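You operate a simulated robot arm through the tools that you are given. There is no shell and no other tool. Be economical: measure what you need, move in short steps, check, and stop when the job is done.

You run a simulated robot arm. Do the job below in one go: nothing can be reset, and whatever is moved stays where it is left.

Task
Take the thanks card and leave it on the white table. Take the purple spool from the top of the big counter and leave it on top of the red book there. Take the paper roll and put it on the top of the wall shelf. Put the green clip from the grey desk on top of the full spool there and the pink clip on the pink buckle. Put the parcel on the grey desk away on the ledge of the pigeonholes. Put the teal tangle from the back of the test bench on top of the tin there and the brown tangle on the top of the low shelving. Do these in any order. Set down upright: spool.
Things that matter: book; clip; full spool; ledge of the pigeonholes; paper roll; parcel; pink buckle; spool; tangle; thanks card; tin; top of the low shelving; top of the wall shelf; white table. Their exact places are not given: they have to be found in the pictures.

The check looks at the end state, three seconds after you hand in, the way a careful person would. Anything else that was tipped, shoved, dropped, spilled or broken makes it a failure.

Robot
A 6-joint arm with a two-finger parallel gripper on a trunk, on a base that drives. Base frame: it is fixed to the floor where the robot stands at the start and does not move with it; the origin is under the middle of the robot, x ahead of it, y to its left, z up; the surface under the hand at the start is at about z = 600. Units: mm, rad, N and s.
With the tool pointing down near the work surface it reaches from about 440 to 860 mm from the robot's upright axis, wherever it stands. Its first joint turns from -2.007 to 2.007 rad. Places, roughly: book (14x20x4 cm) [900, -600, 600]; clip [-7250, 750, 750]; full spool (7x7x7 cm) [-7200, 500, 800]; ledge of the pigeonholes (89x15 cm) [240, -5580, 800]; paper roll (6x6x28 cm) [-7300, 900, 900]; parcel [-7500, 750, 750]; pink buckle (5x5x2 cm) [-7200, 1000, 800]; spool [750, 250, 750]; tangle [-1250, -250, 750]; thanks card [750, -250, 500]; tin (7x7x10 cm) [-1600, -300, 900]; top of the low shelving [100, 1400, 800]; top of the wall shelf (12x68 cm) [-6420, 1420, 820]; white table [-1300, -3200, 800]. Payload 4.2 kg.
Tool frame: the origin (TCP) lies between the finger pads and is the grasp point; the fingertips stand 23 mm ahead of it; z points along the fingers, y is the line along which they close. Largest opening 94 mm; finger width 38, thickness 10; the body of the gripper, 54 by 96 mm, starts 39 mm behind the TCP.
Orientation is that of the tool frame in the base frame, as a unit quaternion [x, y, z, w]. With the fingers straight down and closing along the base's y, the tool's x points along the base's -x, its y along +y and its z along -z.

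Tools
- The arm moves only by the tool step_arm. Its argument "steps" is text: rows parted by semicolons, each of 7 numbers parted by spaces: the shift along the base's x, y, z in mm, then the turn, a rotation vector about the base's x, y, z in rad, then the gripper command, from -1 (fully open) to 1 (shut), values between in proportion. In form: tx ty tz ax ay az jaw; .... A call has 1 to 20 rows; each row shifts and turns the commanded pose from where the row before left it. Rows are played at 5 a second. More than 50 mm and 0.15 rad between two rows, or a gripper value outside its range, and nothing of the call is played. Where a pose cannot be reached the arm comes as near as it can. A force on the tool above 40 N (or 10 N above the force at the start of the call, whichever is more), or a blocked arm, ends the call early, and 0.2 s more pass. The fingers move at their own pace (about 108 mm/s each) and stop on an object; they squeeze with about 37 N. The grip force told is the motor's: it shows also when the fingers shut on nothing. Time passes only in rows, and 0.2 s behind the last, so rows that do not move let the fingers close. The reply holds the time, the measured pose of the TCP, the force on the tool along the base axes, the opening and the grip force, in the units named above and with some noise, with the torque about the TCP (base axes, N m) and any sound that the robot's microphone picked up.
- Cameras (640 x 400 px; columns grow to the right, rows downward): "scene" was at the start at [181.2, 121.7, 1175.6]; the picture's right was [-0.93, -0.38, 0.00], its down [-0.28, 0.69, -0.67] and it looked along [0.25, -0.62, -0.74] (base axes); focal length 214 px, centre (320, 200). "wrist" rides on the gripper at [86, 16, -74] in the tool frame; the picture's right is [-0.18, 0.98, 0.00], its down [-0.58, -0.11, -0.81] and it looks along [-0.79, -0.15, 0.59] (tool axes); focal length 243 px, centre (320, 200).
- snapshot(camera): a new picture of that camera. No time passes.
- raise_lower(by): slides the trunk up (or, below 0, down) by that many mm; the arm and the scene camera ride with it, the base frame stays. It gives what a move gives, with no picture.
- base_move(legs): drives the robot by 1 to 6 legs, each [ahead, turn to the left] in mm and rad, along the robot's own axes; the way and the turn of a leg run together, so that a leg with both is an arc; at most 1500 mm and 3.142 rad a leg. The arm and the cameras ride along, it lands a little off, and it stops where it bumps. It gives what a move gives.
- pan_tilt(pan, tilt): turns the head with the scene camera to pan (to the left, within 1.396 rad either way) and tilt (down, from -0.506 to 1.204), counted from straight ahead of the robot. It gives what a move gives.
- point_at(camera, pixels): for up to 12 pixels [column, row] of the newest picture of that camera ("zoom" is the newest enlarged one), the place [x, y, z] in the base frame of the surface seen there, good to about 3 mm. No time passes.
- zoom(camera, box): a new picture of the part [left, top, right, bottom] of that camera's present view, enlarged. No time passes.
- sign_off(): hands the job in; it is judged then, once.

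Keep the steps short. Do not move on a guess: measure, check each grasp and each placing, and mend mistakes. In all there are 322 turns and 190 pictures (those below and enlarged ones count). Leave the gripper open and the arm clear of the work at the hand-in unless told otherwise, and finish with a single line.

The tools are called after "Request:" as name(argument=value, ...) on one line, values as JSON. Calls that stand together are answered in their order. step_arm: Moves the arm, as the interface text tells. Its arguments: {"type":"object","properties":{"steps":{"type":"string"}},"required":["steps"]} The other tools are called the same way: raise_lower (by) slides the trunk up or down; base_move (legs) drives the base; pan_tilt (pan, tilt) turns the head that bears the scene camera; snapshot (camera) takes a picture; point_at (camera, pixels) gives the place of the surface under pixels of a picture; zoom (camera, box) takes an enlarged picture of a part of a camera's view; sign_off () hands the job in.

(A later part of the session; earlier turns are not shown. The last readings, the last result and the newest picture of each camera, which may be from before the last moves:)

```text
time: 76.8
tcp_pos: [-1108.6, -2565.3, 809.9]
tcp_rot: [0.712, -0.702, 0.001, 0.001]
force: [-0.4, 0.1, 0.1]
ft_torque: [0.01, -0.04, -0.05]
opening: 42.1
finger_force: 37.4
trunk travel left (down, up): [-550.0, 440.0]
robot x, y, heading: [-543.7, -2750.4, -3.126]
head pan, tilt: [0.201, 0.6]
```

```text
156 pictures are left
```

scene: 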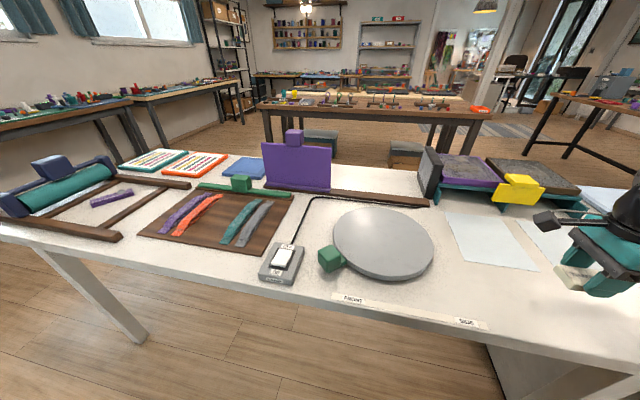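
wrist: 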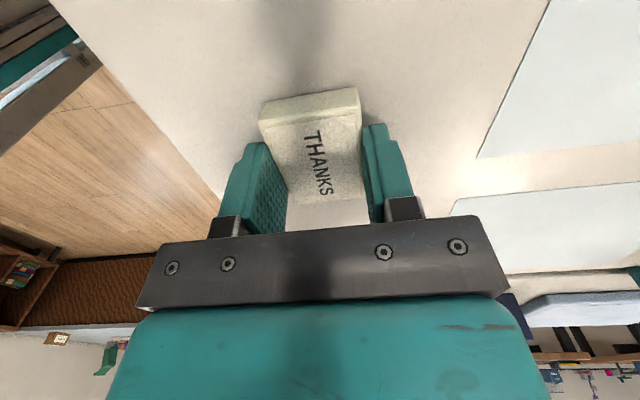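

Request:
step_arm(steps="0 0 -1 0 0 0 1; 0 0 -1 0 0 0 1; 0 0 0 0 0 0 1; 0 0 0 0 0 0 0.2; 0 0 0 0 0 0 -0.5; 0 0 0 0 0 0 -1; 0 0 0 0 0 0 -1; 0 0 40 0 0 0 -1; 0 0 40 0 0 0 -1; 0 0 40 0 0 0 -1; 0 0 40 0 0 0 -1")

Request:
pan_tilt(pan=-0.3, tilt=0.7)

Request:
snapshot(camera="scene")

```text
time: 79.2
tcp_pos: [-1109.0, -2566.5, 969.6]
tcp_rot: [0.712, -0.702, 0.0, 0.0]
force: [0.4, -0.4, 0.0]
ft_torque: [0.03, -0.01, -0.02]
opening: 94.1
finger_force: 0.1
trunk travel left (down, up): [-550.0, 440.0]
robot x, y, heading: [-549.0, -2748.0, -3.131]
head pan, tilt: [0.201, 0.6]
```

```text
time: 80.1
tcp_pos: [-1109.2, -2565.0, 968.2]
tcp_rot: [0.712, -0.702, 0.0, 0.0]
force: [0.2, -0.9, -0.2]
ft_torque: [0.01, -0.01, -0.01]
opening: 94.0
finger_force: 0.1
trunk travel left (down, up): [-550.0, 440.0]
robot x, y, heading: [-548.6, -2751.4, -3.131]
head pan, tilt: [-0.3, 0.7]
```

```text
155 pictures are left
```

scene: 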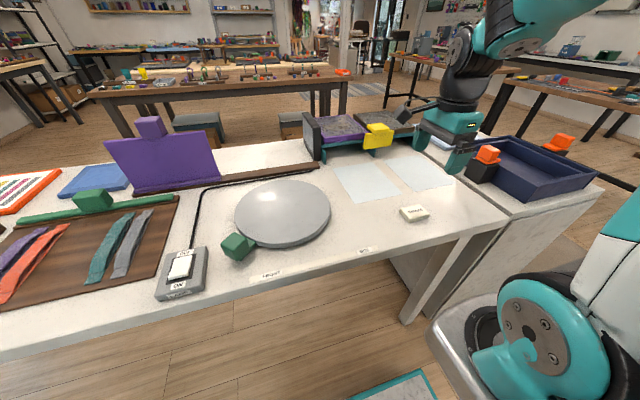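

The card lies flat on the white table. I'll recentre the arm, back off, face +y and drive up toward the test bench.

Request:
step_arm(steps="10 -45 0 0 0 0 -1; 10 -45 0 0 0 0 -1; 10 -45 0 0 0 0 -1; 10 -45 0 0 0 0 -1; 10 0 10 0 0 0 -1; 10 0 10 0 0 0 -1")

Request:
base_move(legs=[[-310, 0], [0, -1.571], [1400, 0]])

Request:
pan_tilt(pan=0.75, tilt=0.45)

Request:
snapshot(camera="scene")

```text
time: 81.5
tcp_pos: [-1050.3, -2745.9, 987.5]
tcp_rot: [0.712, -0.702, -0.001, 0.001]
force: [-0.1, 0.1, 0.5]
ft_torque: [0.01, -0.04, -0.01]
opening: 93.7
finger_force: 0.1
trunk travel left (down, up): [-550.0, 440.0]
robot x, y, heading: [-544.0, -2750.4, -3.124]
head pan, tilt: [-0.3, 0.7]
```

```text
time: 94.1
tcp_pos: [-248.4, -825.7, 988.8]
tcp_rot: [-0.005, 1.0, 0.0, 0.0]
force: [0.7, -0.2, 0.7]
ft_torque: [-0.04, -0.02, 0.01]
opening: 93.9
finger_force: 0.1
trunk travel left (down, up): [-550.0, 440.0]
robot x, y, heading: [-255.1, -1327.6, 1.578]
head pan, tilt: [-0.3, 0.7]
```

```text
time: 95.4
tcp_pos: [-249.3, -824.9, 987.8]
tcp_rot: [-0.004, 1.0, 0.001, 0.0]
force: [0.2, 0.1, -0.7]
ft_torque: [0.03, 0.02, 0.01]
opening: 94.0
finger_force: 0.2
trunk travel left (down, up): [-550.0, 440.0]
robot x, y, heading: [-255.4, -1327.3, 1.576]
head pan, tilt: [0.75, 0.45]
```

```text
154 pictures are left
```

scene: 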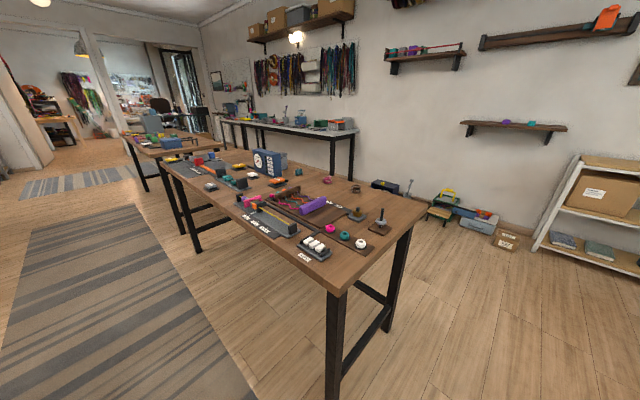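

A workbench with small items is at (290,200). Zoom in and measure.

Request:
zoom(camera="scene", box=[160, 140, 440, 300])

Request:
point_at(camera="scene", pixels=[[335, 292], [425, 208], [170, 165], [285, 160], [270, 163], [357, 190], [335, 125], [585, 205]])

```text
2.29 times, centred on (300, 220) of scene
```

zoom: 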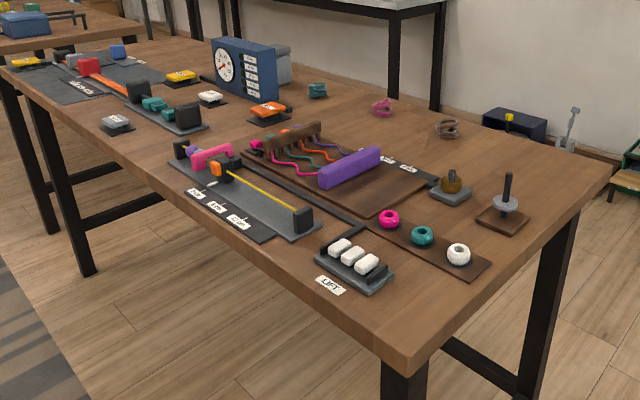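

```text
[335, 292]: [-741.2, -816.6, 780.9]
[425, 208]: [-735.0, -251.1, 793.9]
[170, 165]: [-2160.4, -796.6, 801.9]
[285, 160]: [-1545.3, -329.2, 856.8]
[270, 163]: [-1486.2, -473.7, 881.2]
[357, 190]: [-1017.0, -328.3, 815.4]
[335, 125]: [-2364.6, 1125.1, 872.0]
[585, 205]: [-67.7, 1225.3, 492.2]
```

Teal (zoom 318,90), pink and brown (zoom 448,128) tangles lie along the bench's +y edge; the tin seems behind the blue box. I'll drive to the +y side and look.

Request:
base_move(legs=[[1480, 0]])

Request:
pan_tilt(pan=1.2, tilt=0.55)

Request:
snapshot(camera="scene")

Request:
pan_tilt(pan=0.1, tilt=0.5)

Request:
snapshot(camera="scene")

```text
time: 102.8
tcp_pos: [-292.4, 674.4, 988.1]
tcp_rot: [-0.016, 1.0, 0.0, -0.001]
force: [0.4, -0.7, -0.3]
ft_torque: [0.0, 0.03, -0.01]
opening: 93.9
finger_force: 0.1
trunk travel left (down, up): [-550.0, 440.0]
robot x, y, heading: [-290.5, 172.1, 1.606]
head pan, tilt: [0.75, 0.45]
```

```text
time: 103.8
tcp_pos: [-292.4, 673.9, 988.7]
tcp_rot: [-0.017, 1.0, 0.0, 0.001]
force: [-0.2, 0.0, -0.5]
ft_torque: [-0.02, 0.01, 0.0]
opening: 94.1
finger_force: 0.0
trunk travel left (down, up): [-550.0, 440.0]
robot x, y, heading: [-289.6, 171.5, 1.599]
head pan, tilt: [1.201, 0.55]
```

```text
152 pictures are left
```

scene: 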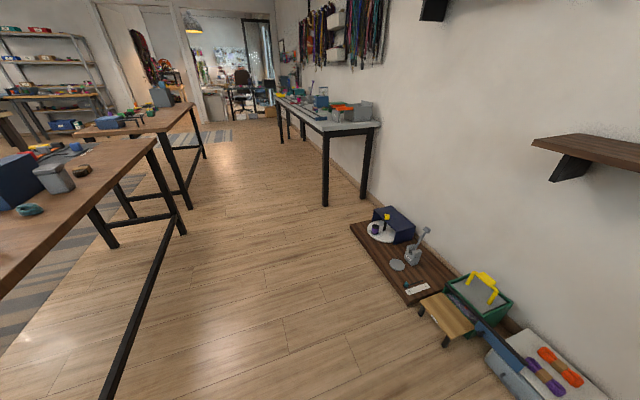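

```text
time: 105.1
tcp_pos: [-293.3, 673.8, 988.8]
tcp_rot: [-0.016, 1.0, 0.0, 0.0]
force: [0.1, -0.6, 0.2]
ft_torque: [0.03, -0.02, 0.0]
opening: 93.7
finger_force: 0.0
trunk travel left (down, up): [-550.0, 440.0]
robot x, y, heading: [-289.2, 168.7, 1.603]
head pan, tilt: [0.099, 0.499]
```

```text
151 pictures are left
```

scene: 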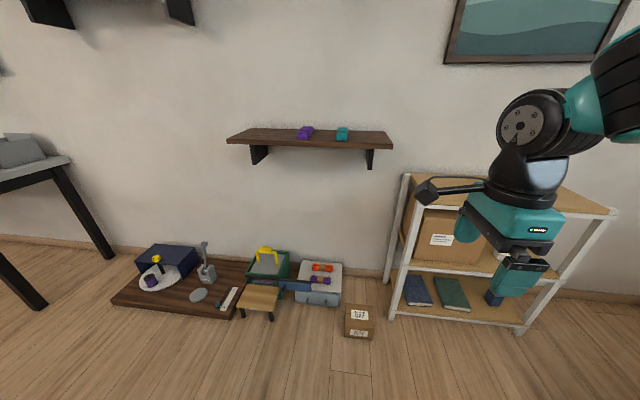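

The aisle is wide. Low shelving stands at right (500,190). Measuring it and the floor items.

Request:
point_at(camera="scene", pixels=[[410, 178], [425, 200], [475, 210], [600, 212], [580, 195], [355, 305], [120, 300], [260, 315], [392, 315], [520, 332], [320, 265]])

```text
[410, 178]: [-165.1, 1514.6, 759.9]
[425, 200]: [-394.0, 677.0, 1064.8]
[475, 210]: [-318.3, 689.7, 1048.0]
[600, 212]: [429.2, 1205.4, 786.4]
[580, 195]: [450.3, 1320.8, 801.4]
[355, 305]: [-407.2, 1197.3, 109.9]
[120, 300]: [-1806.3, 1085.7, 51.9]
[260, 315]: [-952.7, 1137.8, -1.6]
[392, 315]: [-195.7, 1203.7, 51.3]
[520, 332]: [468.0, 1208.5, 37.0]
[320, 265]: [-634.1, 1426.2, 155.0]
```

I'll drive into the aisle beside the bench: forward 150, turn left, ahead 1000, turn left to face the bench.

Request:
base_move(legs=[[170, 0], [0, 1.54], [1000, 0], [0, 1.571]])

Request:
pan_tilt(pan=-0.1, tilt=0.7)

Request:
snapshot(camera="scene")

```text
time: 118.9
tcp_pos: [-1301.2, -176.1, 987.9]
tcp_rot: [1.0, -0.001, 0.0, 0.0]
force: [0.2, 0.5, 0.3]
ft_torque: [0.01, 0.0, 0.03]
opening: 93.9
finger_force: 0.0
trunk travel left (down, up): [-550.0, 440.0]
robot x, y, heading: [-1289.5, 327.0, -1.575]
head pan, tilt: [0.099, 0.499]
```

```text
time: 119.7
tcp_pos: [-1301.7, -175.4, 987.6]
tcp_rot: [1.0, -0.001, 0.0, 0.0]
force: [-0.1, -0.1, 0.0]
ft_torque: [0.06, 0.0, 0.0]
opening: 94.1
finger_force: 0.0
trunk travel left (down, up): [-550.0, 440.0]
robot x, y, heading: [-1290.7, 328.0, -1.57]
head pan, tilt: [-0.099, 0.7]
```

```text
150 pictures are left
```

scene: 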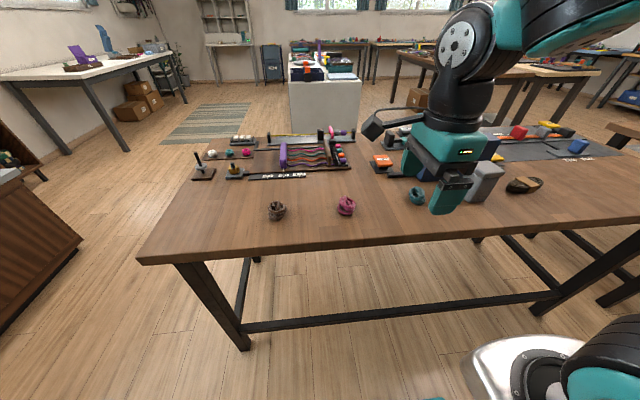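

Brown (276,210), pink (346,205), teal (415,195), grey tin (487,183). I'll drive 165 mm closer and measure.

Request:
base_move(legs=[[165, 0]])

Request:
snapshot(camera="scene")

Request:
snapshot(camera="wrist")

```text
time: 121.1
tcp_pos: [-1302.4, -341.4, 989.5]
tcp_rot: [1.0, -0.001, 0.0, 0.0]
force: [0.2, 0.0, 0.6]
ft_torque: [-0.02, 0.02, -0.01]
opening: 94.0
finger_force: 0.1
trunk travel left (down, up): [-550.0, 440.0]
robot x, y, heading: [-1292.5, 163.3, -1.573]
head pan, tilt: [-0.099, 0.7]
```

```text
149 pictures are left
```

scene: 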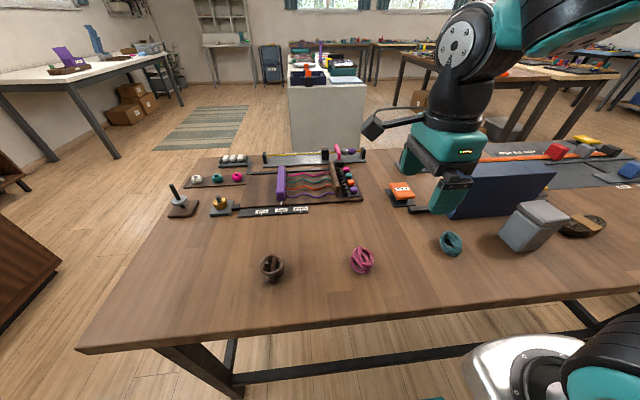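

```text
148 pictures are left
```

wrist: 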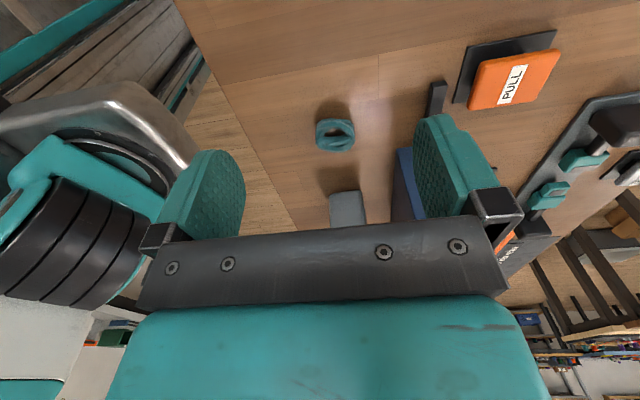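

Request:
zoom(camera="scene", box=[410, 180, 620, 290])

Request:
point_at(camera="scene", pixels=[[450, 243], [440, 243], [460, 243], [450, 254], [450, 233], [540, 212], [522, 204], [570, 217], [550, 203], [518, 240], [560, 240], [470, 215]])

Request:
point_at(camera="wrist", pixels=[[335, 120], [335, 148], [318, 135], [354, 132], [335, 134], [345, 205], [335, 195], [360, 195], [405, 170]])

```text
3.05 times, centred on (515, 235) of scene
```

zoom: 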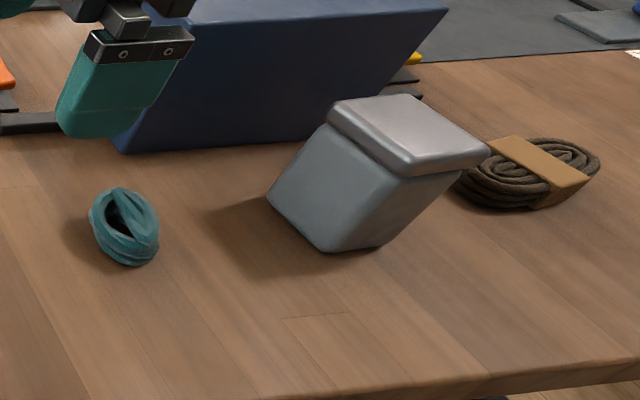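

```text
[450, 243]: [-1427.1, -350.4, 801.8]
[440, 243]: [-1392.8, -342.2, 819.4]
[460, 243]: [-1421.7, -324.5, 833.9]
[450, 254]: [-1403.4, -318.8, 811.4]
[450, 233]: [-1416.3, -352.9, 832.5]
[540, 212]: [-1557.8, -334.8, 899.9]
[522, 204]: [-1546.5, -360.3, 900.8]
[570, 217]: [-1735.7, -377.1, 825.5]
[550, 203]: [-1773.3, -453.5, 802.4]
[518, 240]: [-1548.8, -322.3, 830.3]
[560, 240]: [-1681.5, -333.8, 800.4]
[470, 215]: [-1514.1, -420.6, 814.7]
```

```text
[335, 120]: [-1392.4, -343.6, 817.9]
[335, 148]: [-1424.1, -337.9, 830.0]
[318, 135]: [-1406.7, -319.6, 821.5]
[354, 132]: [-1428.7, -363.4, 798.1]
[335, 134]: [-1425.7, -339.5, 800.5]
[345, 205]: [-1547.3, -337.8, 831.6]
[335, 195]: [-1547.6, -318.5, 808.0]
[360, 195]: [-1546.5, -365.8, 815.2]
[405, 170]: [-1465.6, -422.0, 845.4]
```

Teal tangle centre ≈(-1412,-338), z 800–833. Tin top z 900. I'll go above the tangle and look with the wrist.

Request:
step_arm(steps="-40 0 -10 0 0 0 -1; -40 0 -10 0 0 0 -1; -30 2 -20 0 0 0 -1; 0 0 -40 0 0 0 -1; 0 0 -40 0 0 0 -1")

Request:
snapshot(camera="wrist")

```text
time: 122.3
tcp_pos: [-1413.5, -340.2, 871.4]
tcp_rot: [1.0, 0.0, -0.001, 0.001]
force: [0.1, 0.2, 0.4]
ft_torque: [-0.01, 0.0, 0.02]
opening: 94.0
finger_force: 0.0
trunk travel left (down, up): [-550.0, 440.0]
robot x, y, heading: [-1289.7, 160.2, -1.571]
head pan, tilt: [-0.099, 0.7]
```

```text
146 pictures are left
```

wrist: 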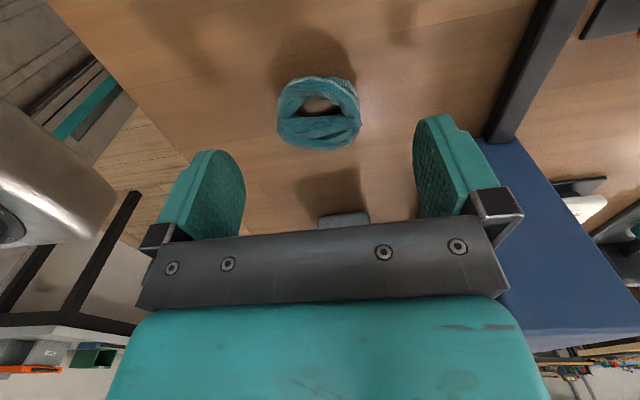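

Aligned; blue box has clearance beyond the right finger. Descend to z≈826 and close gently.

Request:
step_arm(steps="0 0 -25 0 0 0 -1; 0 0 -15 0 0 0 -1; 0 0 -5 0 0 0 -1; 0 0 0 0 0 0 -1; 0 0 0 0 0 0 0; 0 0 0 0 0 0 0.5; 0 0 0 0 0 0 1; 0 0 0 0 0 0 1; 0 0 0 0 0 0 1")

Request:
snapshot(camera="wrist")

```text
time: 124.3
tcp_pos: [-1412.5, -337.7, 824.6]
tcp_rot: [1.0, -0.001, 0.001, 0.001]
force: [1.1, -0.6, 0.1]
ft_torque: [-0.04, 0.01, 0.0]
opening: 48.6
finger_force: 37.3
trunk travel left (down, up): [-550.0, 440.0]
robot x, y, heading: [-1288.0, 159.2, -1.576]
head pan, tilt: [-0.099, 0.7]
```

```text
145 pictures are left
```

wrist: 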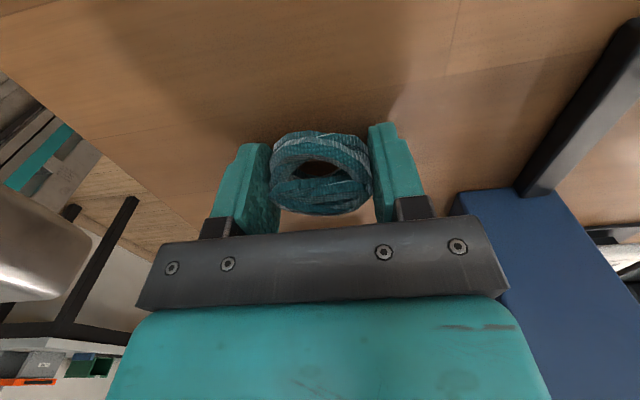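

Grasped at 48.6 mm. Lift to clear the tin, then measure the tin's lid with the wrist camera.

Request:
step_arm(steps="0 0 40 0 0 0 1; 0 0 40 0 0 0 1; 0 0 40 0 0 0 1; 0 0 40 0 0 0 1; 0 0 20 0 0 0 1; -40 0 0 0 0 0 1")

Request:
snapshot(camera="wrist")

Request:
snapshot(camera="scene")

```text
time: 125.7
tcp_pos: [-1453.3, -339.3, 1003.8]
tcp_rot: [1.0, 0.0, 0.0, 0.0]
force: [0.7, 1.0, -0.1]
ft_torque: [-0.01, 0.03, 0.0]
opening: 48.7
finger_force: 36.7
trunk travel left (down, up): [-550.0, 440.0]
robot x, y, heading: [-1288.3, 164.0, -1.571]
head pan, tilt: [-0.099, 0.7]
```

```text
144 pictures are left
```

wrist: 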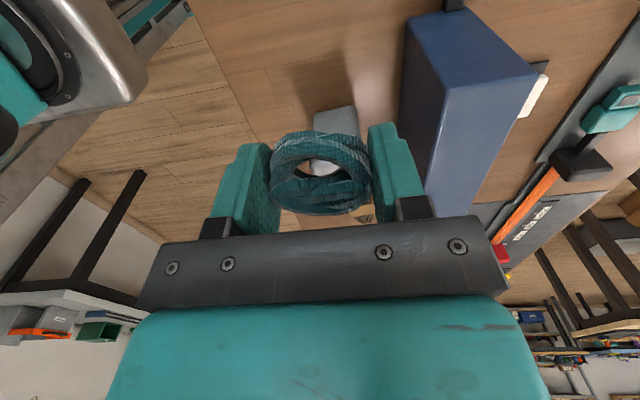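

```text
143 pictures are left
```

scene: 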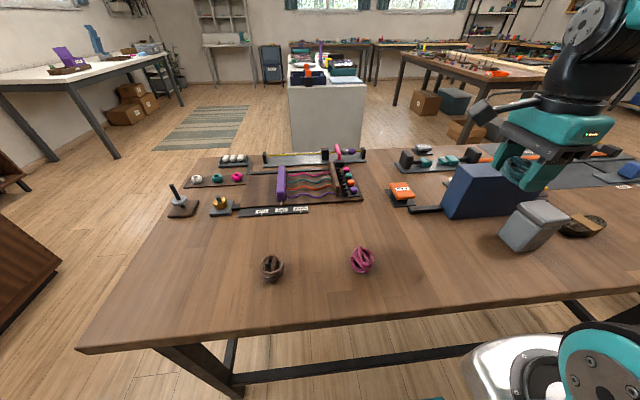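

Tin lid is fully visible in the scene picture at (545,213). Zoom and measure its corners.

Request:
zoom(camera="scene", box=[480, 180, 610, 262])

```text
4.88 times, centred on (545, 221) of scene
```

zoom: 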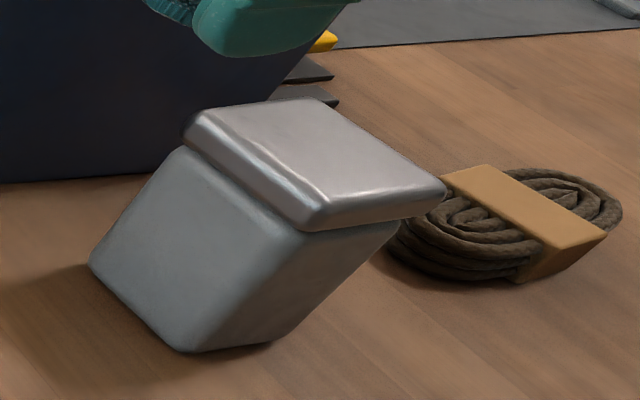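

Request:
point_at(camera="zoom", pixels=[[205, 118], [310, 100], [435, 180], [330, 200], [320, 150]])

```text
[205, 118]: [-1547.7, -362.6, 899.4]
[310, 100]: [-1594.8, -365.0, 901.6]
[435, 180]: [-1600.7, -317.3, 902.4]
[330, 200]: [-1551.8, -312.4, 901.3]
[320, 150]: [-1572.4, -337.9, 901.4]
```

Lid centre ≈(-1574,-339), z 901. Move over it and lower to z≈930.

Request:
step_arm(steps="-40 0 0 0 0 0 1; -40 0 0 0 0 0 1; -41 0 0 0 0 0 1; 0 0 -40 0 0 0 1; 0 0 -30 0 0 0 1; 0 0 0 0 0 0 1")

Request:
snapshot(camera="wrist")

Request:
zoom(camera="scene", box=[460, 130, 640, 262])

```text
time: 127.1
tcp_pos: [-1574.0, -339.0, 932.9]
tcp_rot: [1.0, -0.001, 0.0, 0.0]
force: [0.0, -0.2, 0.4]
ft_torque: [-0.02, -0.01, 0.05]
opening: 48.8
finger_force: 37.6
trunk travel left (down, up): [-550.0, 440.0]
robot x, y, heading: [-1288.5, 165.9, -1.571]
head pan, tilt: [-0.099, 0.7]
```

```text
141 pictures are left
```

wrist: 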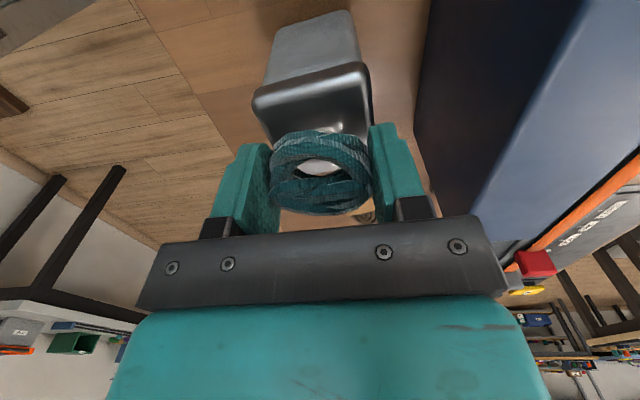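

```text
3.03 times, centred on (550, 196) of scene
```

zoom: 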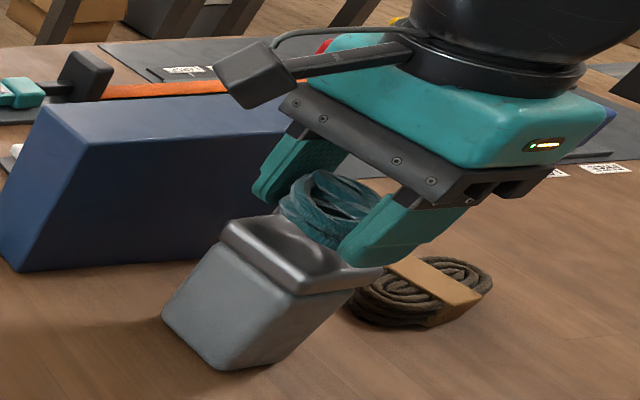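

Centred above the lid. Ease down until contact.

Request:
step_arm(steps="0 0 -3 0 0 0 1; 0 0 -1 0 0 0 1; 0 0 -1 0 0 0 1; 0 0 -1 0 0 0 1; 0 0 0 0 0 0 1")

```text
time: 128.3
tcp_pos: [-1573.4, -338.5, 926.4]
tcp_rot: [1.0, -0.001, 0.0, 0.001]
force: [-0.1, -0.1, -0.3]
ft_torque: [0.0, -0.06, -0.02]
opening: 48.8
finger_force: 36.9
trunk travel left (down, up): [-550.0, 440.0]
robot x, y, heading: [-1294.1, 160.6, -1.575]
head pan, tilt: [-0.099, 0.7]
```

Request:
step_arm(steps="0 0 -1 0 0 0 1; 0 0 0 0 0 0 1; 0 0 0 0 0 0 0.4; 0 0 0 0 0 0 0; 0 0 0 0 0 0 -0.6; 0 0 0 0 0 0 -0.6; 0 0 30 0 0 0 -0.6; 0 0 40 0 0 0 -0.6; 0 0 40 0 0 0 -1")

Request:
zoom(camera="scene", box=[460, 130, 640, 262])

```text
time: 130.3
tcp_pos: [-1574.3, -338.9, 1039.0]
tcp_rot: [1.0, -0.001, -0.001, 0.0]
force: [0.3, 0.1, -0.3]
ft_torque: [0.03, -0.01, -0.01]
opening: 94.1
finger_force: 0.0
trunk travel left (down, up): [-550.0, 440.0]
robot x, y, heading: [-1290.2, 164.3, -1.574]
head pan, tilt: [-0.099, 0.7]
```

```text
3.03 times, centred on (550, 196) of scene
```

zoom: 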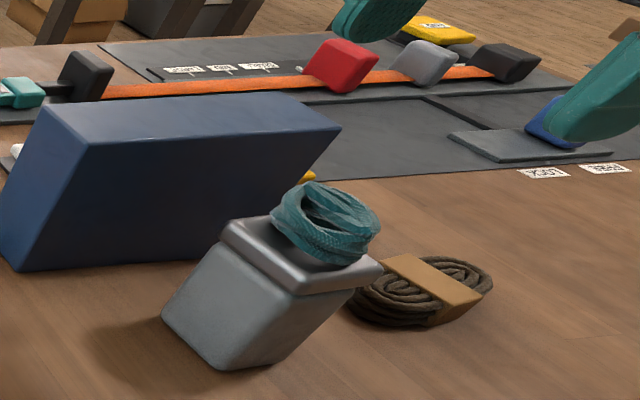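

The tangle sits on the lid; check how centred.

Request:
point_at(camera="zoom", pixels=[[275, 215], [340, 262], [378, 220], [322, 185], [295, 270], [325, 240], [280, 220]])

Request:
point_at(camera="scene", pixels=[[265, 268], [280, 268], [272, 258], [272, 278], [272, 268], [350, 262], [240, 240]])

```text
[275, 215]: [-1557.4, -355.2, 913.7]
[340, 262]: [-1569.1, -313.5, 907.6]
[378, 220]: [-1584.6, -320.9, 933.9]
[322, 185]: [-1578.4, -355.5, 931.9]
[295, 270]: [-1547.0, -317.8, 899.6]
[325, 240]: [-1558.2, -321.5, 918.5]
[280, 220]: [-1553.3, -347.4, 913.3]
```

```text
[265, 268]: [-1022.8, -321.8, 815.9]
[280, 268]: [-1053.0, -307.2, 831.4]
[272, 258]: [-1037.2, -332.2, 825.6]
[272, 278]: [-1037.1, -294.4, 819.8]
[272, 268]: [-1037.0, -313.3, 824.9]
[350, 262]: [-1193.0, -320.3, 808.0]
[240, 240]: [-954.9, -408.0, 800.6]
```

Centred well. Now over to the brown tangle at about (-1038,-315).

Request:
step_arm(steps="45 2 0 0 0 0 -1; 45 2 0 0 0 0 -1; 45 2 0 0 0 0 -1; 45 2 0 0 0 0 -1; 45 2 0 0 0 0 -1; 45 2 0 0 0 0 -1; 45 2 0 0 0 0 -1; 45 2 0 0 0 0 -1; 45 2 0 0 0 0 -1; 45 2 0 0 0 0 -1; 45 2 0 0 0 0 -1; 41 2 0 0 0 0 -1; 0 0 -45 0 0 0 -1; 0 0 -45 0 0 0 -1; 0 0 -45 0 0 0 -1; 0 0 -25 0 0 0 -1")

Request:
snapshot(camera="wrist")

Request:
snapshot(camera="scene")

```text
time: 133.7
tcp_pos: [-1037.6, -316.3, 875.1]
tcp_rot: [1.0, 0.0, 0.0, 0.0]
force: [0.7, 0.1, -0.2]
ft_torque: [0.02, -0.02, -0.01]
opening: 93.8
finger_force: 0.1
trunk travel left (down, up): [-550.0, 440.0]
robot x, y, heading: [-1287.6, 159.9, -1.573]
head pan, tilt: [-0.099, 0.7]
```

```text
138 pictures are left
```

wrist: 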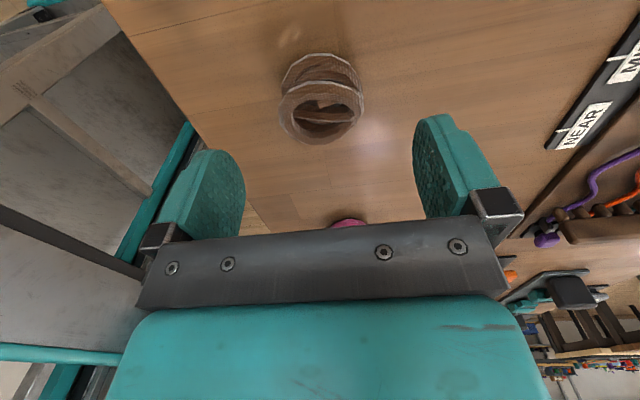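

```text
137 pictures are left
```

scene: 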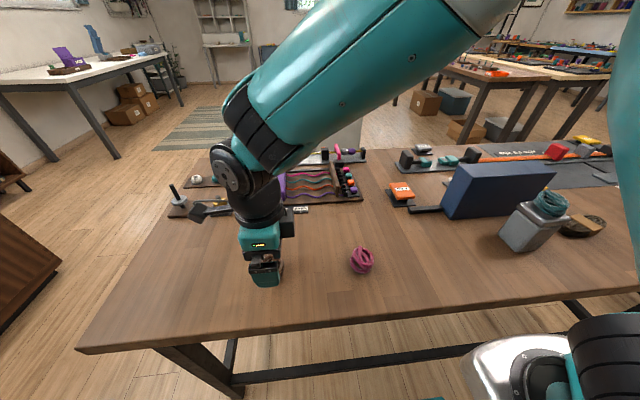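

Same alignment as the teal one. Descend and close.

Request:
step_arm(steps="2 0 -25 0 0 0 -1; 0 0 -18 0 0 0 -1; 0 0 -6 0 0 0 -1; 0 0 0 0 0 0 -1; 0 0 0 0 0 0 0; 0 0 0 0 0 0 0.5; 0 0 0 0 0 0 1; 0 0 0 0 0 0 1; 0 0 0 0 0 0 1; 0 0 40 0 0 0 1; 0 0 40 0 0 0 1")

Request:
snapshot(camera="wrist")

```text
time: 136.1
tcp_pos: [-1035.6, -316.0, 908.9]
tcp_rot: [1.0, -0.001, -0.001, 0.0]
force: [0.6, -1.5, -1.0]
ft_torque: [0.02, 0.02, -0.01]
opening: 48.6
finger_force: 36.6
trunk travel left (down, up): [-550.0, 440.0]
robot x, y, heading: [-1286.0, 160.3, -1.567]
head pan, tilt: [-0.099, 0.7]
```

```text
136 pictures are left
```

wrist: 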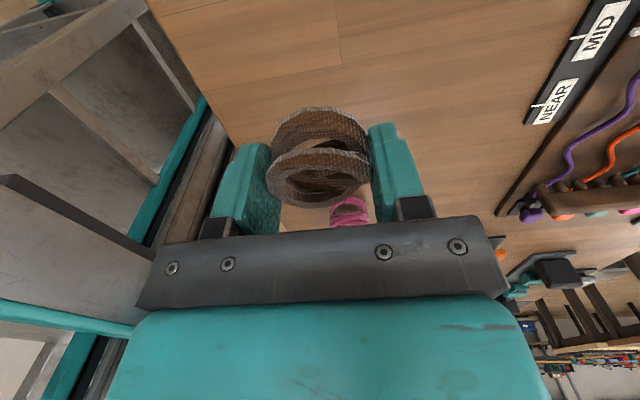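

The brown tangle is held. Raise, recentre the arm, and drive back and over to the low shelving in stages.

Request:
step_arm(steps="0 0 45 0 0 0 1; 0 0 40 0 0 0 1; -42 -3 0 0 0 0 1; -42 -3 0 0 0 0 1; -42 -3 0 0 0 0 1; -42 -3 0 0 0 0 1; -42 -3 0 0 0 0 1; -42 -3 0 0 0 0 1")

Request:
base_move(legs=[[-270, 0], [0, 1.57], [1140, 0], [0, 1.571]])

Request:
pan_tilt(pan=-0.3, tilt=0.5)

Request:
snapshot(camera="scene")

```text
time: 137.9
tcp_pos: [-1288.2, -332.2, 994.4]
tcp_rot: [1.0, 0.0, 0.0, -0.001]
force: [0.4, 0.1, -0.5]
ft_torque: [-0.01, 0.02, -0.02]
opening: 48.7
finger_force: 36.3
trunk travel left (down, up): [-550.0, 440.0]
robot x, y, heading: [-1292.7, 160.4, -1.576]
head pan, tilt: [-0.099, 0.7]
```

```text
time: 152.8
tcp_pos: [-153.6, 924.7, 994.3]
tcp_rot: [0.007, 1.0, -0.001, 0.0]
force: [0.9, 0.2, 0.1]
ft_torque: [-0.01, 0.02, 0.0]
opening: 48.2
finger_force: 37.4
trunk travel left (down, up): [-550.0, 440.0]
robot x, y, heading: [-155.9, 426.7, 1.558]
head pan, tilt: [-0.099, 0.7]
```

```text
time: 153.6
tcp_pos: [-153.1, 924.9, 993.9]
tcp_rot: [0.007, 1.0, 0.0, 0.0]
force: [-0.2, 0.0, 0.4]
ft_torque: [0.0, 0.02, 0.01]
opening: 48.6
finger_force: 36.9
trunk travel left (down, up): [-550.0, 440.0]
robot x, y, heading: [-156.9, 430.3, 1.556]
head pan, tilt: [-0.3, 0.499]
```

```text
135 pictures are left
```

scene: 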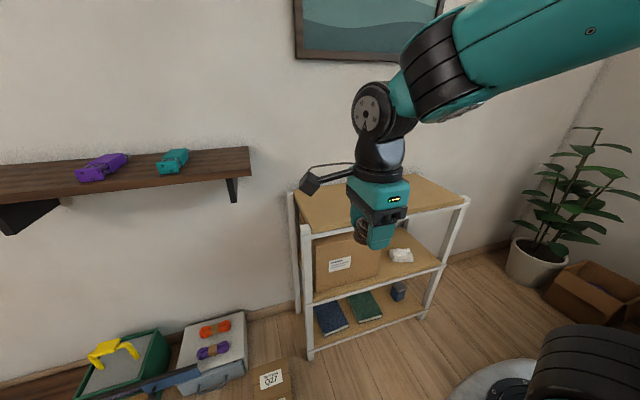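

The low shelving's top is empty. Measure it and the wall shelf on the left.

Request:
point_at(camera="scene", pixels=[[302, 222], [340, 200], [320, 185], [462, 200], [430, 190], [445, 205], [250, 175], [250, 150], [235, 200], [335, 230]])

```text
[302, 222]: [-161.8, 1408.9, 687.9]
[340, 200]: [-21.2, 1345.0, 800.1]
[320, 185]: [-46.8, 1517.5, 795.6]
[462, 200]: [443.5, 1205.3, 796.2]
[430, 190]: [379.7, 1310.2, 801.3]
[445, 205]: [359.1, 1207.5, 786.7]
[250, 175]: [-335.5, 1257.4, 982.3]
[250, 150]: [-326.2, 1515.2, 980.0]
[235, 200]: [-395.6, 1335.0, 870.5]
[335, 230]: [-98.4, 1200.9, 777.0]
```

Top is z=800, x -160…470. Shift the arm right by 150 mm first (away from the wall shelf), then drive ahead 340.

Request:
step_arm(steps="45 0 0 0 0 0 1; 45 0 0 0 0 0 1; 45 0 0 0 0 0 1; 35 0 0 0 0 0 1")

Request:
base_move(legs=[[340, 0]])

Request:
step_arm(steps="10 45 0 0 0 0 1; 10 20 -40 0 0 0 1; 0 0 -45 0 0 0 1; 0 0 -45 0 0 0 1; 0 0 -15 0 0 0 1; 0 0 0 0 0 0 1")

Request:
snapshot(camera="scene")

Request:
snapshot(camera="wrist")

```text
time: 154.6
tcp_pos: [15.1, 923.1, 993.5]
tcp_rot: [0.007, 1.0, -0.001, -0.001]
force: [-0.3, -0.4, -0.4]
ft_torque: [0.01, -0.04, 0.02]
opening: 48.6
finger_force: 37.0
trunk travel left (down, up): [-550.0, 440.0]
robot x, y, heading: [-153.8, 429.6, 1.559]
head pan, tilt: [-0.3, 0.499]
```

```text
time: 156.7
tcp_pos: [19.6, 1239.4, 993.0]
tcp_rot: [0.007, 1.0, 0.001, -0.001]
force: [0.6, -0.1, 0.8]
ft_torque: [-0.02, 0.04, 0.01]
opening: 48.3
finger_force: 36.4
trunk travel left (down, up): [-550.0, 440.0]
robot x, y, heading: [-149.1, 745.1, 1.561]
head pan, tilt: [-0.3, 0.499]
stopped in leg 1: the robot was blocked; the commanded pose is now the measured one
```

```text
time: 158.1
tcp_pos: [40.8, 1305.4, 846.3]
tcp_rot: [0.007, 1.0, 0.0, 0.0]
force: [-0.4, -0.3, 0.2]
ft_torque: [0.03, -0.03, 0.03]
opening: 48.7
finger_force: 36.3
trunk travel left (down, up): [-550.0, 440.0]
robot x, y, heading: [-152.6, 746.5, 1.556]
head pan, tilt: [-0.3, 0.499]
```

```text
134 pictures are left
```

scene: 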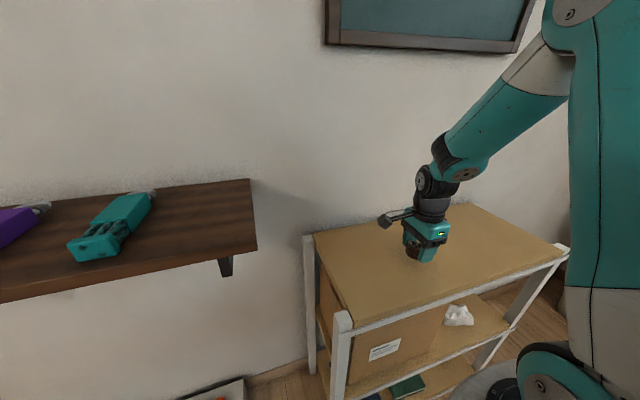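

```text
133 pictures are left
```

wrist: 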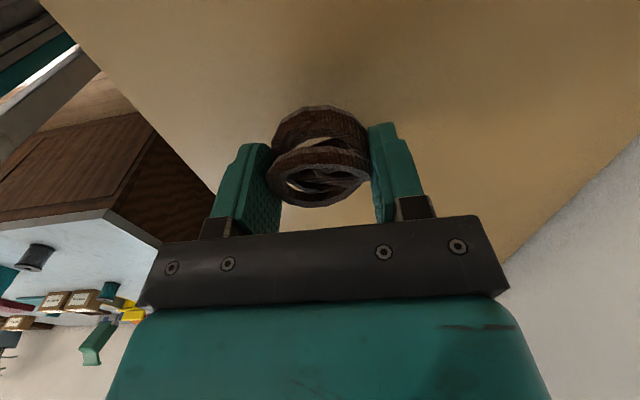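

The base reported a block at y≈745; I'll check that after placing. Now lower the tangle from z 846 to ≈826.

Request:
step_arm(steps="0 0 -12 0 0 0 1; 0 0 -3 0 0 0 1; 0 0 -2 0 0 0 1; 0 0 -1 0 0 0 1; 0 0 0 0 0 0 1")

Request:
pan_tilt(pan=0.4, tilt=1.1)

Request:
snapshot(camera="scene")

```text
time: 159.3
tcp_pos: [39.7, 1304.5, 830.2]
tcp_rot: [0.006, 1.0, 0.0, 0.0]
force: [-0.4, -0.3, -1.3]
ft_torque: [0.0, -0.02, 0.0]
opening: 48.5
finger_force: 37.5
trunk travel left (down, up): [-550.0, 440.0]
robot x, y, heading: [-151.9, 745.3, 1.559]
head pan, tilt: [-0.3, 0.499]
```

```text
time: 160.3
tcp_pos: [39.0, 1303.7, 830.5]
tcp_rot: [0.006, 1.0, 0.0, 0.0]
force: [0.1, -0.6, -1.3]
ft_torque: [0.0, -0.01, 0.0]
opening: 49.1
finger_force: 36.9
trunk travel left (down, up): [-550.0, 440.0]
robot x, y, heading: [-156.8, 747.3, 1.556]
head pan, tilt: [0.4, 1.1]
```

```text
132 pictures are left
```

scene: 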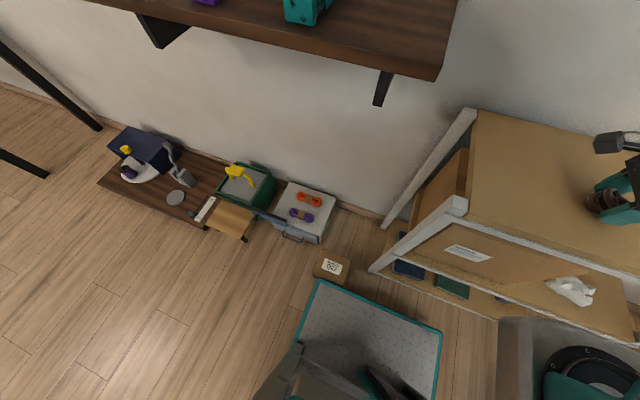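

Request:
zoom(camera="scene", box=[270, 200, 510, 350])

Request:
point_at(camera="scene", pixels=[[320, 283], [440, 330], [333, 266], [318, 262], [346, 282], [350, 262], [375, 270], [456, 215], [520, 325], [500, 330]])

```text
2.67 times, centred on (390, 275) of scene
```

zoom: 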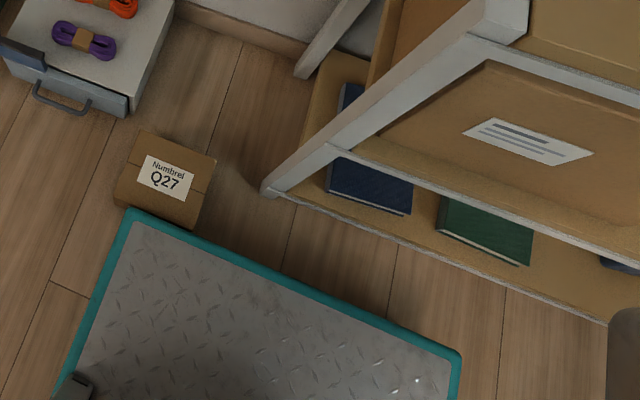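

```text
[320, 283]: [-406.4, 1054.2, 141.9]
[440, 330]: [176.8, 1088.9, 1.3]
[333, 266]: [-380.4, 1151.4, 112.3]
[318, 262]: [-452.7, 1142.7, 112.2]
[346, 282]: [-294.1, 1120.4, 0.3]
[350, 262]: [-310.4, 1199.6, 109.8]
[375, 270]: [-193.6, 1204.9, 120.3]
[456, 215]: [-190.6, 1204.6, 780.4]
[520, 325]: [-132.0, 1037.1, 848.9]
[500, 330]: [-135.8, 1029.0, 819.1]
```

Request:
point_at(camera="zoom", pixels=[[145, 133], [178, 147], [210, 162], [120, 190], [160, 210], [192, 222], [190, 228], [150, 205]])

```text
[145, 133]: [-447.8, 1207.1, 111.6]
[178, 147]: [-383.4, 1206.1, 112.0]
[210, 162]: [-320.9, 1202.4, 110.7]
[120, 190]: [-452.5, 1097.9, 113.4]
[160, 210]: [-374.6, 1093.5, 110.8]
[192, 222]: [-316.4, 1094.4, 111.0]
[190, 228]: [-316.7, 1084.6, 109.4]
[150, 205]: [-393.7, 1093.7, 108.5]
```

The floor box seems unmoved (back edge y≈1200 as before; the base stands ~27 mm off). Continue lowering the tangle to contact and release.

Request:
step_arm(steps="0 0 -1 0 0 0 1; 0 0 -1 0 0 0 1; 0 0 -1 0 0 0 1; 0 0 -1 0 0 0 1; 0 0 0 0 0 0 1")

Request:
zoom(camera="wrist", box=[200, 60, 440, 230])

```text
time: 161.5
tcp_pos: [39.5, 1303.6, 827.2]
tcp_rot: [0.007, 1.0, 0.0, 0.0]
force: [2.8, -1.5, 15.5]
ft_torque: [-0.05, 0.05, -0.02]
opening: 48.6
finger_force: 36.5
trunk travel left (down, up): [-550.0, 440.0]
robot x, y, heading: [-153.4, 746.3, 1.557]
head pan, tilt: [0.4, 1.1]
```

```text
2.35 times, centred on (320, 145) of wrist
```

zoom: 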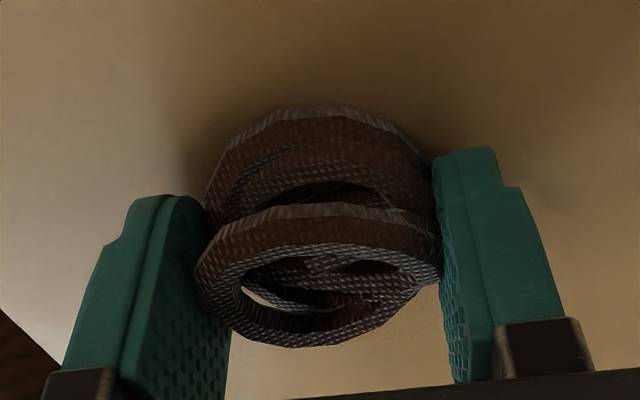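

Contact (15 N). Release and rise.

Request:
step_arm(steps="0 0 1 0 0 0 1; 0 0 0 0 0 0 0.4; 0 0 0 0 0 0 0; 0 0 0 0 0 0 -1; 0 0 0 0 0 0 -1; 0 0 40 0 0 0 -1; 0 0 45 0 0 0 -1; 0 0 45 0 0 0 -1; 0 0 45 0 0 0 -1")

Request:
pan_tilt(pan=-0.4, tilt=0.65)

Request:
snapshot(camera="scene")

```text
time: 163.5
tcp_pos: [37.6, 1305.5, 1002.2]
tcp_rot: [0.007, 1.0, 0.0, 0.0]
force: [-0.6, 1.4, -1.0]
ft_torque: [0.01, 0.05, -0.03]
opening: 94.0
finger_force: 0.0
trunk travel left (down, up): [-550.0, 440.0]
robot x, y, heading: [-153.2, 743.3, 1.557]
head pan, tilt: [0.4, 1.1]
```

```text
time: 164.7
tcp_pos: [37.6, 1306.7, 1002.0]
tcp_rot: [0.007, 1.0, 0.0, 0.0]
force: [0.0, 0.2, -0.8]
ft_torque: [-0.04, -0.02, 0.04]
opening: 94.1
finger_force: 0.1
trunk travel left (down, up): [-550.0, 440.0]
robot x, y, heading: [-151.4, 747.3, 1.551]
head pan, tilt: [-0.4, 0.649]
```

```text
129 pictures are left
```

scene: 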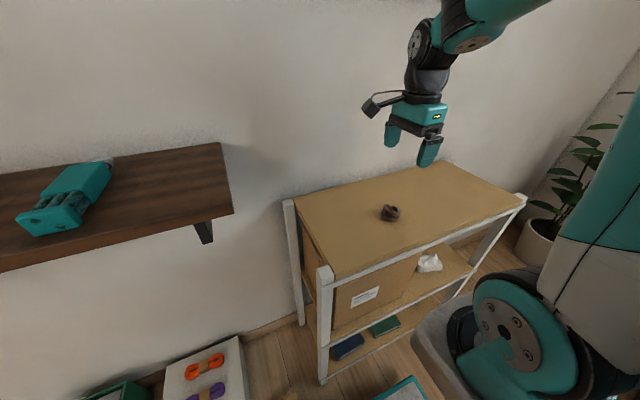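

Brown tangle rests on the shelving. Recentre the arm, back off, face -x and look along the aisle.

Request:
step_arm(steps="-40 -25 0 0 0 0 -1; -40 -25 0 0 0 0 -1; -40 -25 0 0 0 0 -1; -40 -25 0 0 0 0 -1; -25 -20 0 0 0 0 -1")

Request:
base_move(legs=[[-320, 0], [0, 1.575]])

Request:
pan_tilt(pan=0.0, tilt=0.3)

Request:
snapshot(camera="scene")

```text
time: 165.9
tcp_pos: [-145.2, 1182.3, 1002.0]
tcp_rot: [0.008, 1.0, 0.0, 0.0]
force: [0.5, -0.3, 0.2]
ft_torque: [-0.03, -0.02, -0.01]
opening: 94.3
finger_force: 0.2
trunk travel left (down, up): [-550.0, 440.0]
robot x, y, heading: [-155.4, 740.7, 1.555]
head pan, tilt: [-0.4, 0.649]
```

```text
time: 171.9
tcp_pos: [-594.3, 425.6, 1002.9]
tcp_rot: [0.711, -0.703, -0.001, 0.0]
force: [0.0, -0.5, -0.5]
ft_torque: [-0.02, -0.02, -0.01]
opening: 93.9
finger_force: 0.1
trunk travel left (down, up): [-550.0, 440.0]
robot x, y, heading: [-158.9, 429.0, -3.128]
head pan, tilt: [-0.4, 0.649]
```

```text
time: 172.7
tcp_pos: [-594.2, 424.7, 1002.2]
tcp_rot: [0.712, -0.703, 0.0, -0.001]
force: [0.3, -0.2, -0.1]
ft_torque: [0.0, 0.01, 0.0]
opening: 94.2
finger_force: 0.0
trunk travel left (down, up): [-550.0, 440.0]
robot x, y, heading: [-161.0, 426.7, -3.132]
head pan, tilt: [0.0, 0.3]
```

```text
128 pictures are left
```

scene: 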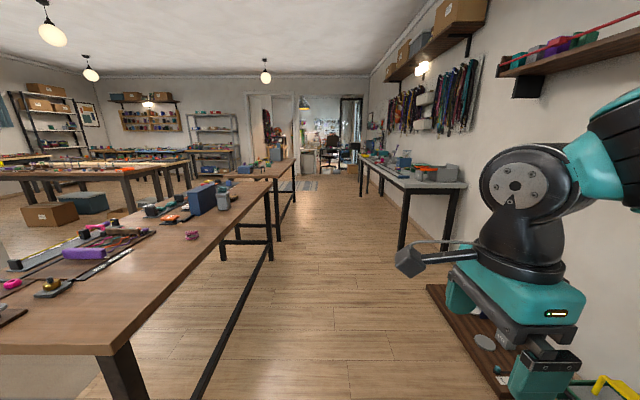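

The aisle leads to a door opening. Measure its bounds.

Request:
point_at(camera="scene", pixels=[[402, 248], [465, 186], [272, 240], [365, 190], [294, 195], [320, 188], [300, 185], [345, 172], [357, 160], [300, 150], [280, 240], [335, 178]])

Request:
zoom(camera="scene", box=[220, 80, 420, 205])

```text
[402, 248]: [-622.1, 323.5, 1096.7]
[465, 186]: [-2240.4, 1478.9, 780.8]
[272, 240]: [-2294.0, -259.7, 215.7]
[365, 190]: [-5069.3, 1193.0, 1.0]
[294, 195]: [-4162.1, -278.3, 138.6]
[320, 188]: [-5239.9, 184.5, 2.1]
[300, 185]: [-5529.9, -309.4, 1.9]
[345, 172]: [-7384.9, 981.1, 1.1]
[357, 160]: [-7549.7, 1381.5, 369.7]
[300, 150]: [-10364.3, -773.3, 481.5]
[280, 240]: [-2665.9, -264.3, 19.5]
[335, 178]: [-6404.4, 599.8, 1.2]
```

```text
3.20 times, centred on (320, 142) of scene
```

zoom: 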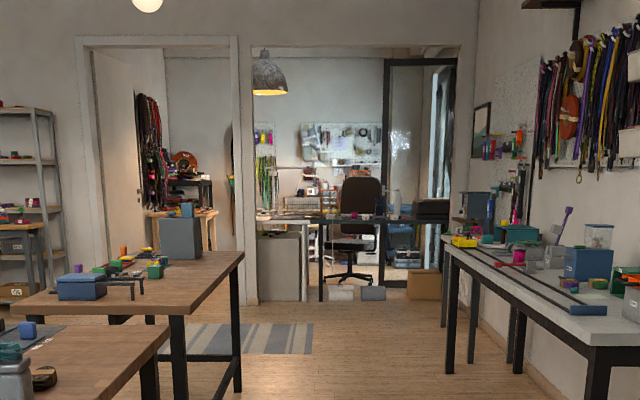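

Aisle y from -251 to ~1100 is clear down to x≈-5000. Drive 3 legs of 1400 with arm tucked ahead.

Request:
base_move(legs=[[1400, 0], [1400, 0], [1400, 0]])

Request:
snapshot(camera="scene")

```text
time: 193.2
tcp_pos: [-4859.6, 346.2, 1002.9]
tcp_rot: [0.708, -0.706, -0.001, 0.0]
force: [-0.2, -0.1, 0.1]
ft_torque: [-0.02, 0.0, 0.01]
opening: 93.9
finger_force: 0.0
trunk travel left (down, up): [-550.0, 440.0]
robot x, y, heading: [-4423.2, 345.5, -3.136]
head pan, tilt: [0.0, 0.3]
```

```text
126 pictures are left
```

scene: 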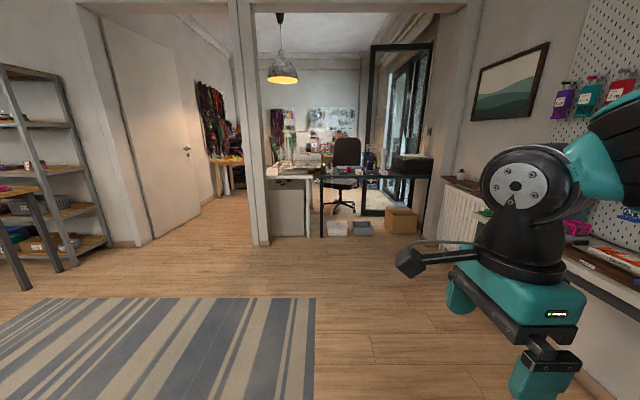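

Request:
point_at(camera="scene", pixels=[[265, 243], [270, 235], [322, 235], [310, 178], [400, 178], [445, 240], [360, 235], [390, 232], [460, 180], [282, 178], [340, 235], [425, 180]])

Request:
zoom(camera="scene", box=[240, 90, 480, 255])

```text
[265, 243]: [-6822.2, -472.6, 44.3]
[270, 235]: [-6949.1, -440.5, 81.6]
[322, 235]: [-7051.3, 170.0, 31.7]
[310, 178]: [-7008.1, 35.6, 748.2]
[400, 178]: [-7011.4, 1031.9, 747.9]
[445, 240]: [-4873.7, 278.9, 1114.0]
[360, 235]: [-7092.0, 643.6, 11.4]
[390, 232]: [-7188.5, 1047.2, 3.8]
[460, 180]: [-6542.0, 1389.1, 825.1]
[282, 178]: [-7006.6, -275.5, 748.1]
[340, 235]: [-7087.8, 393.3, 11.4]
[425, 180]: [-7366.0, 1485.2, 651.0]
```

```text
2.42 times, centred on (360, 172) of scene
```

zoom: 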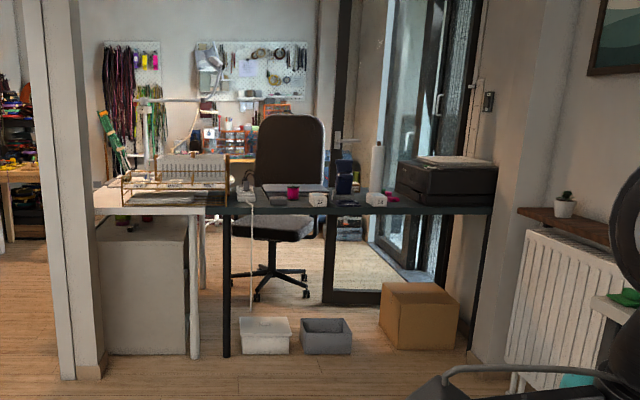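

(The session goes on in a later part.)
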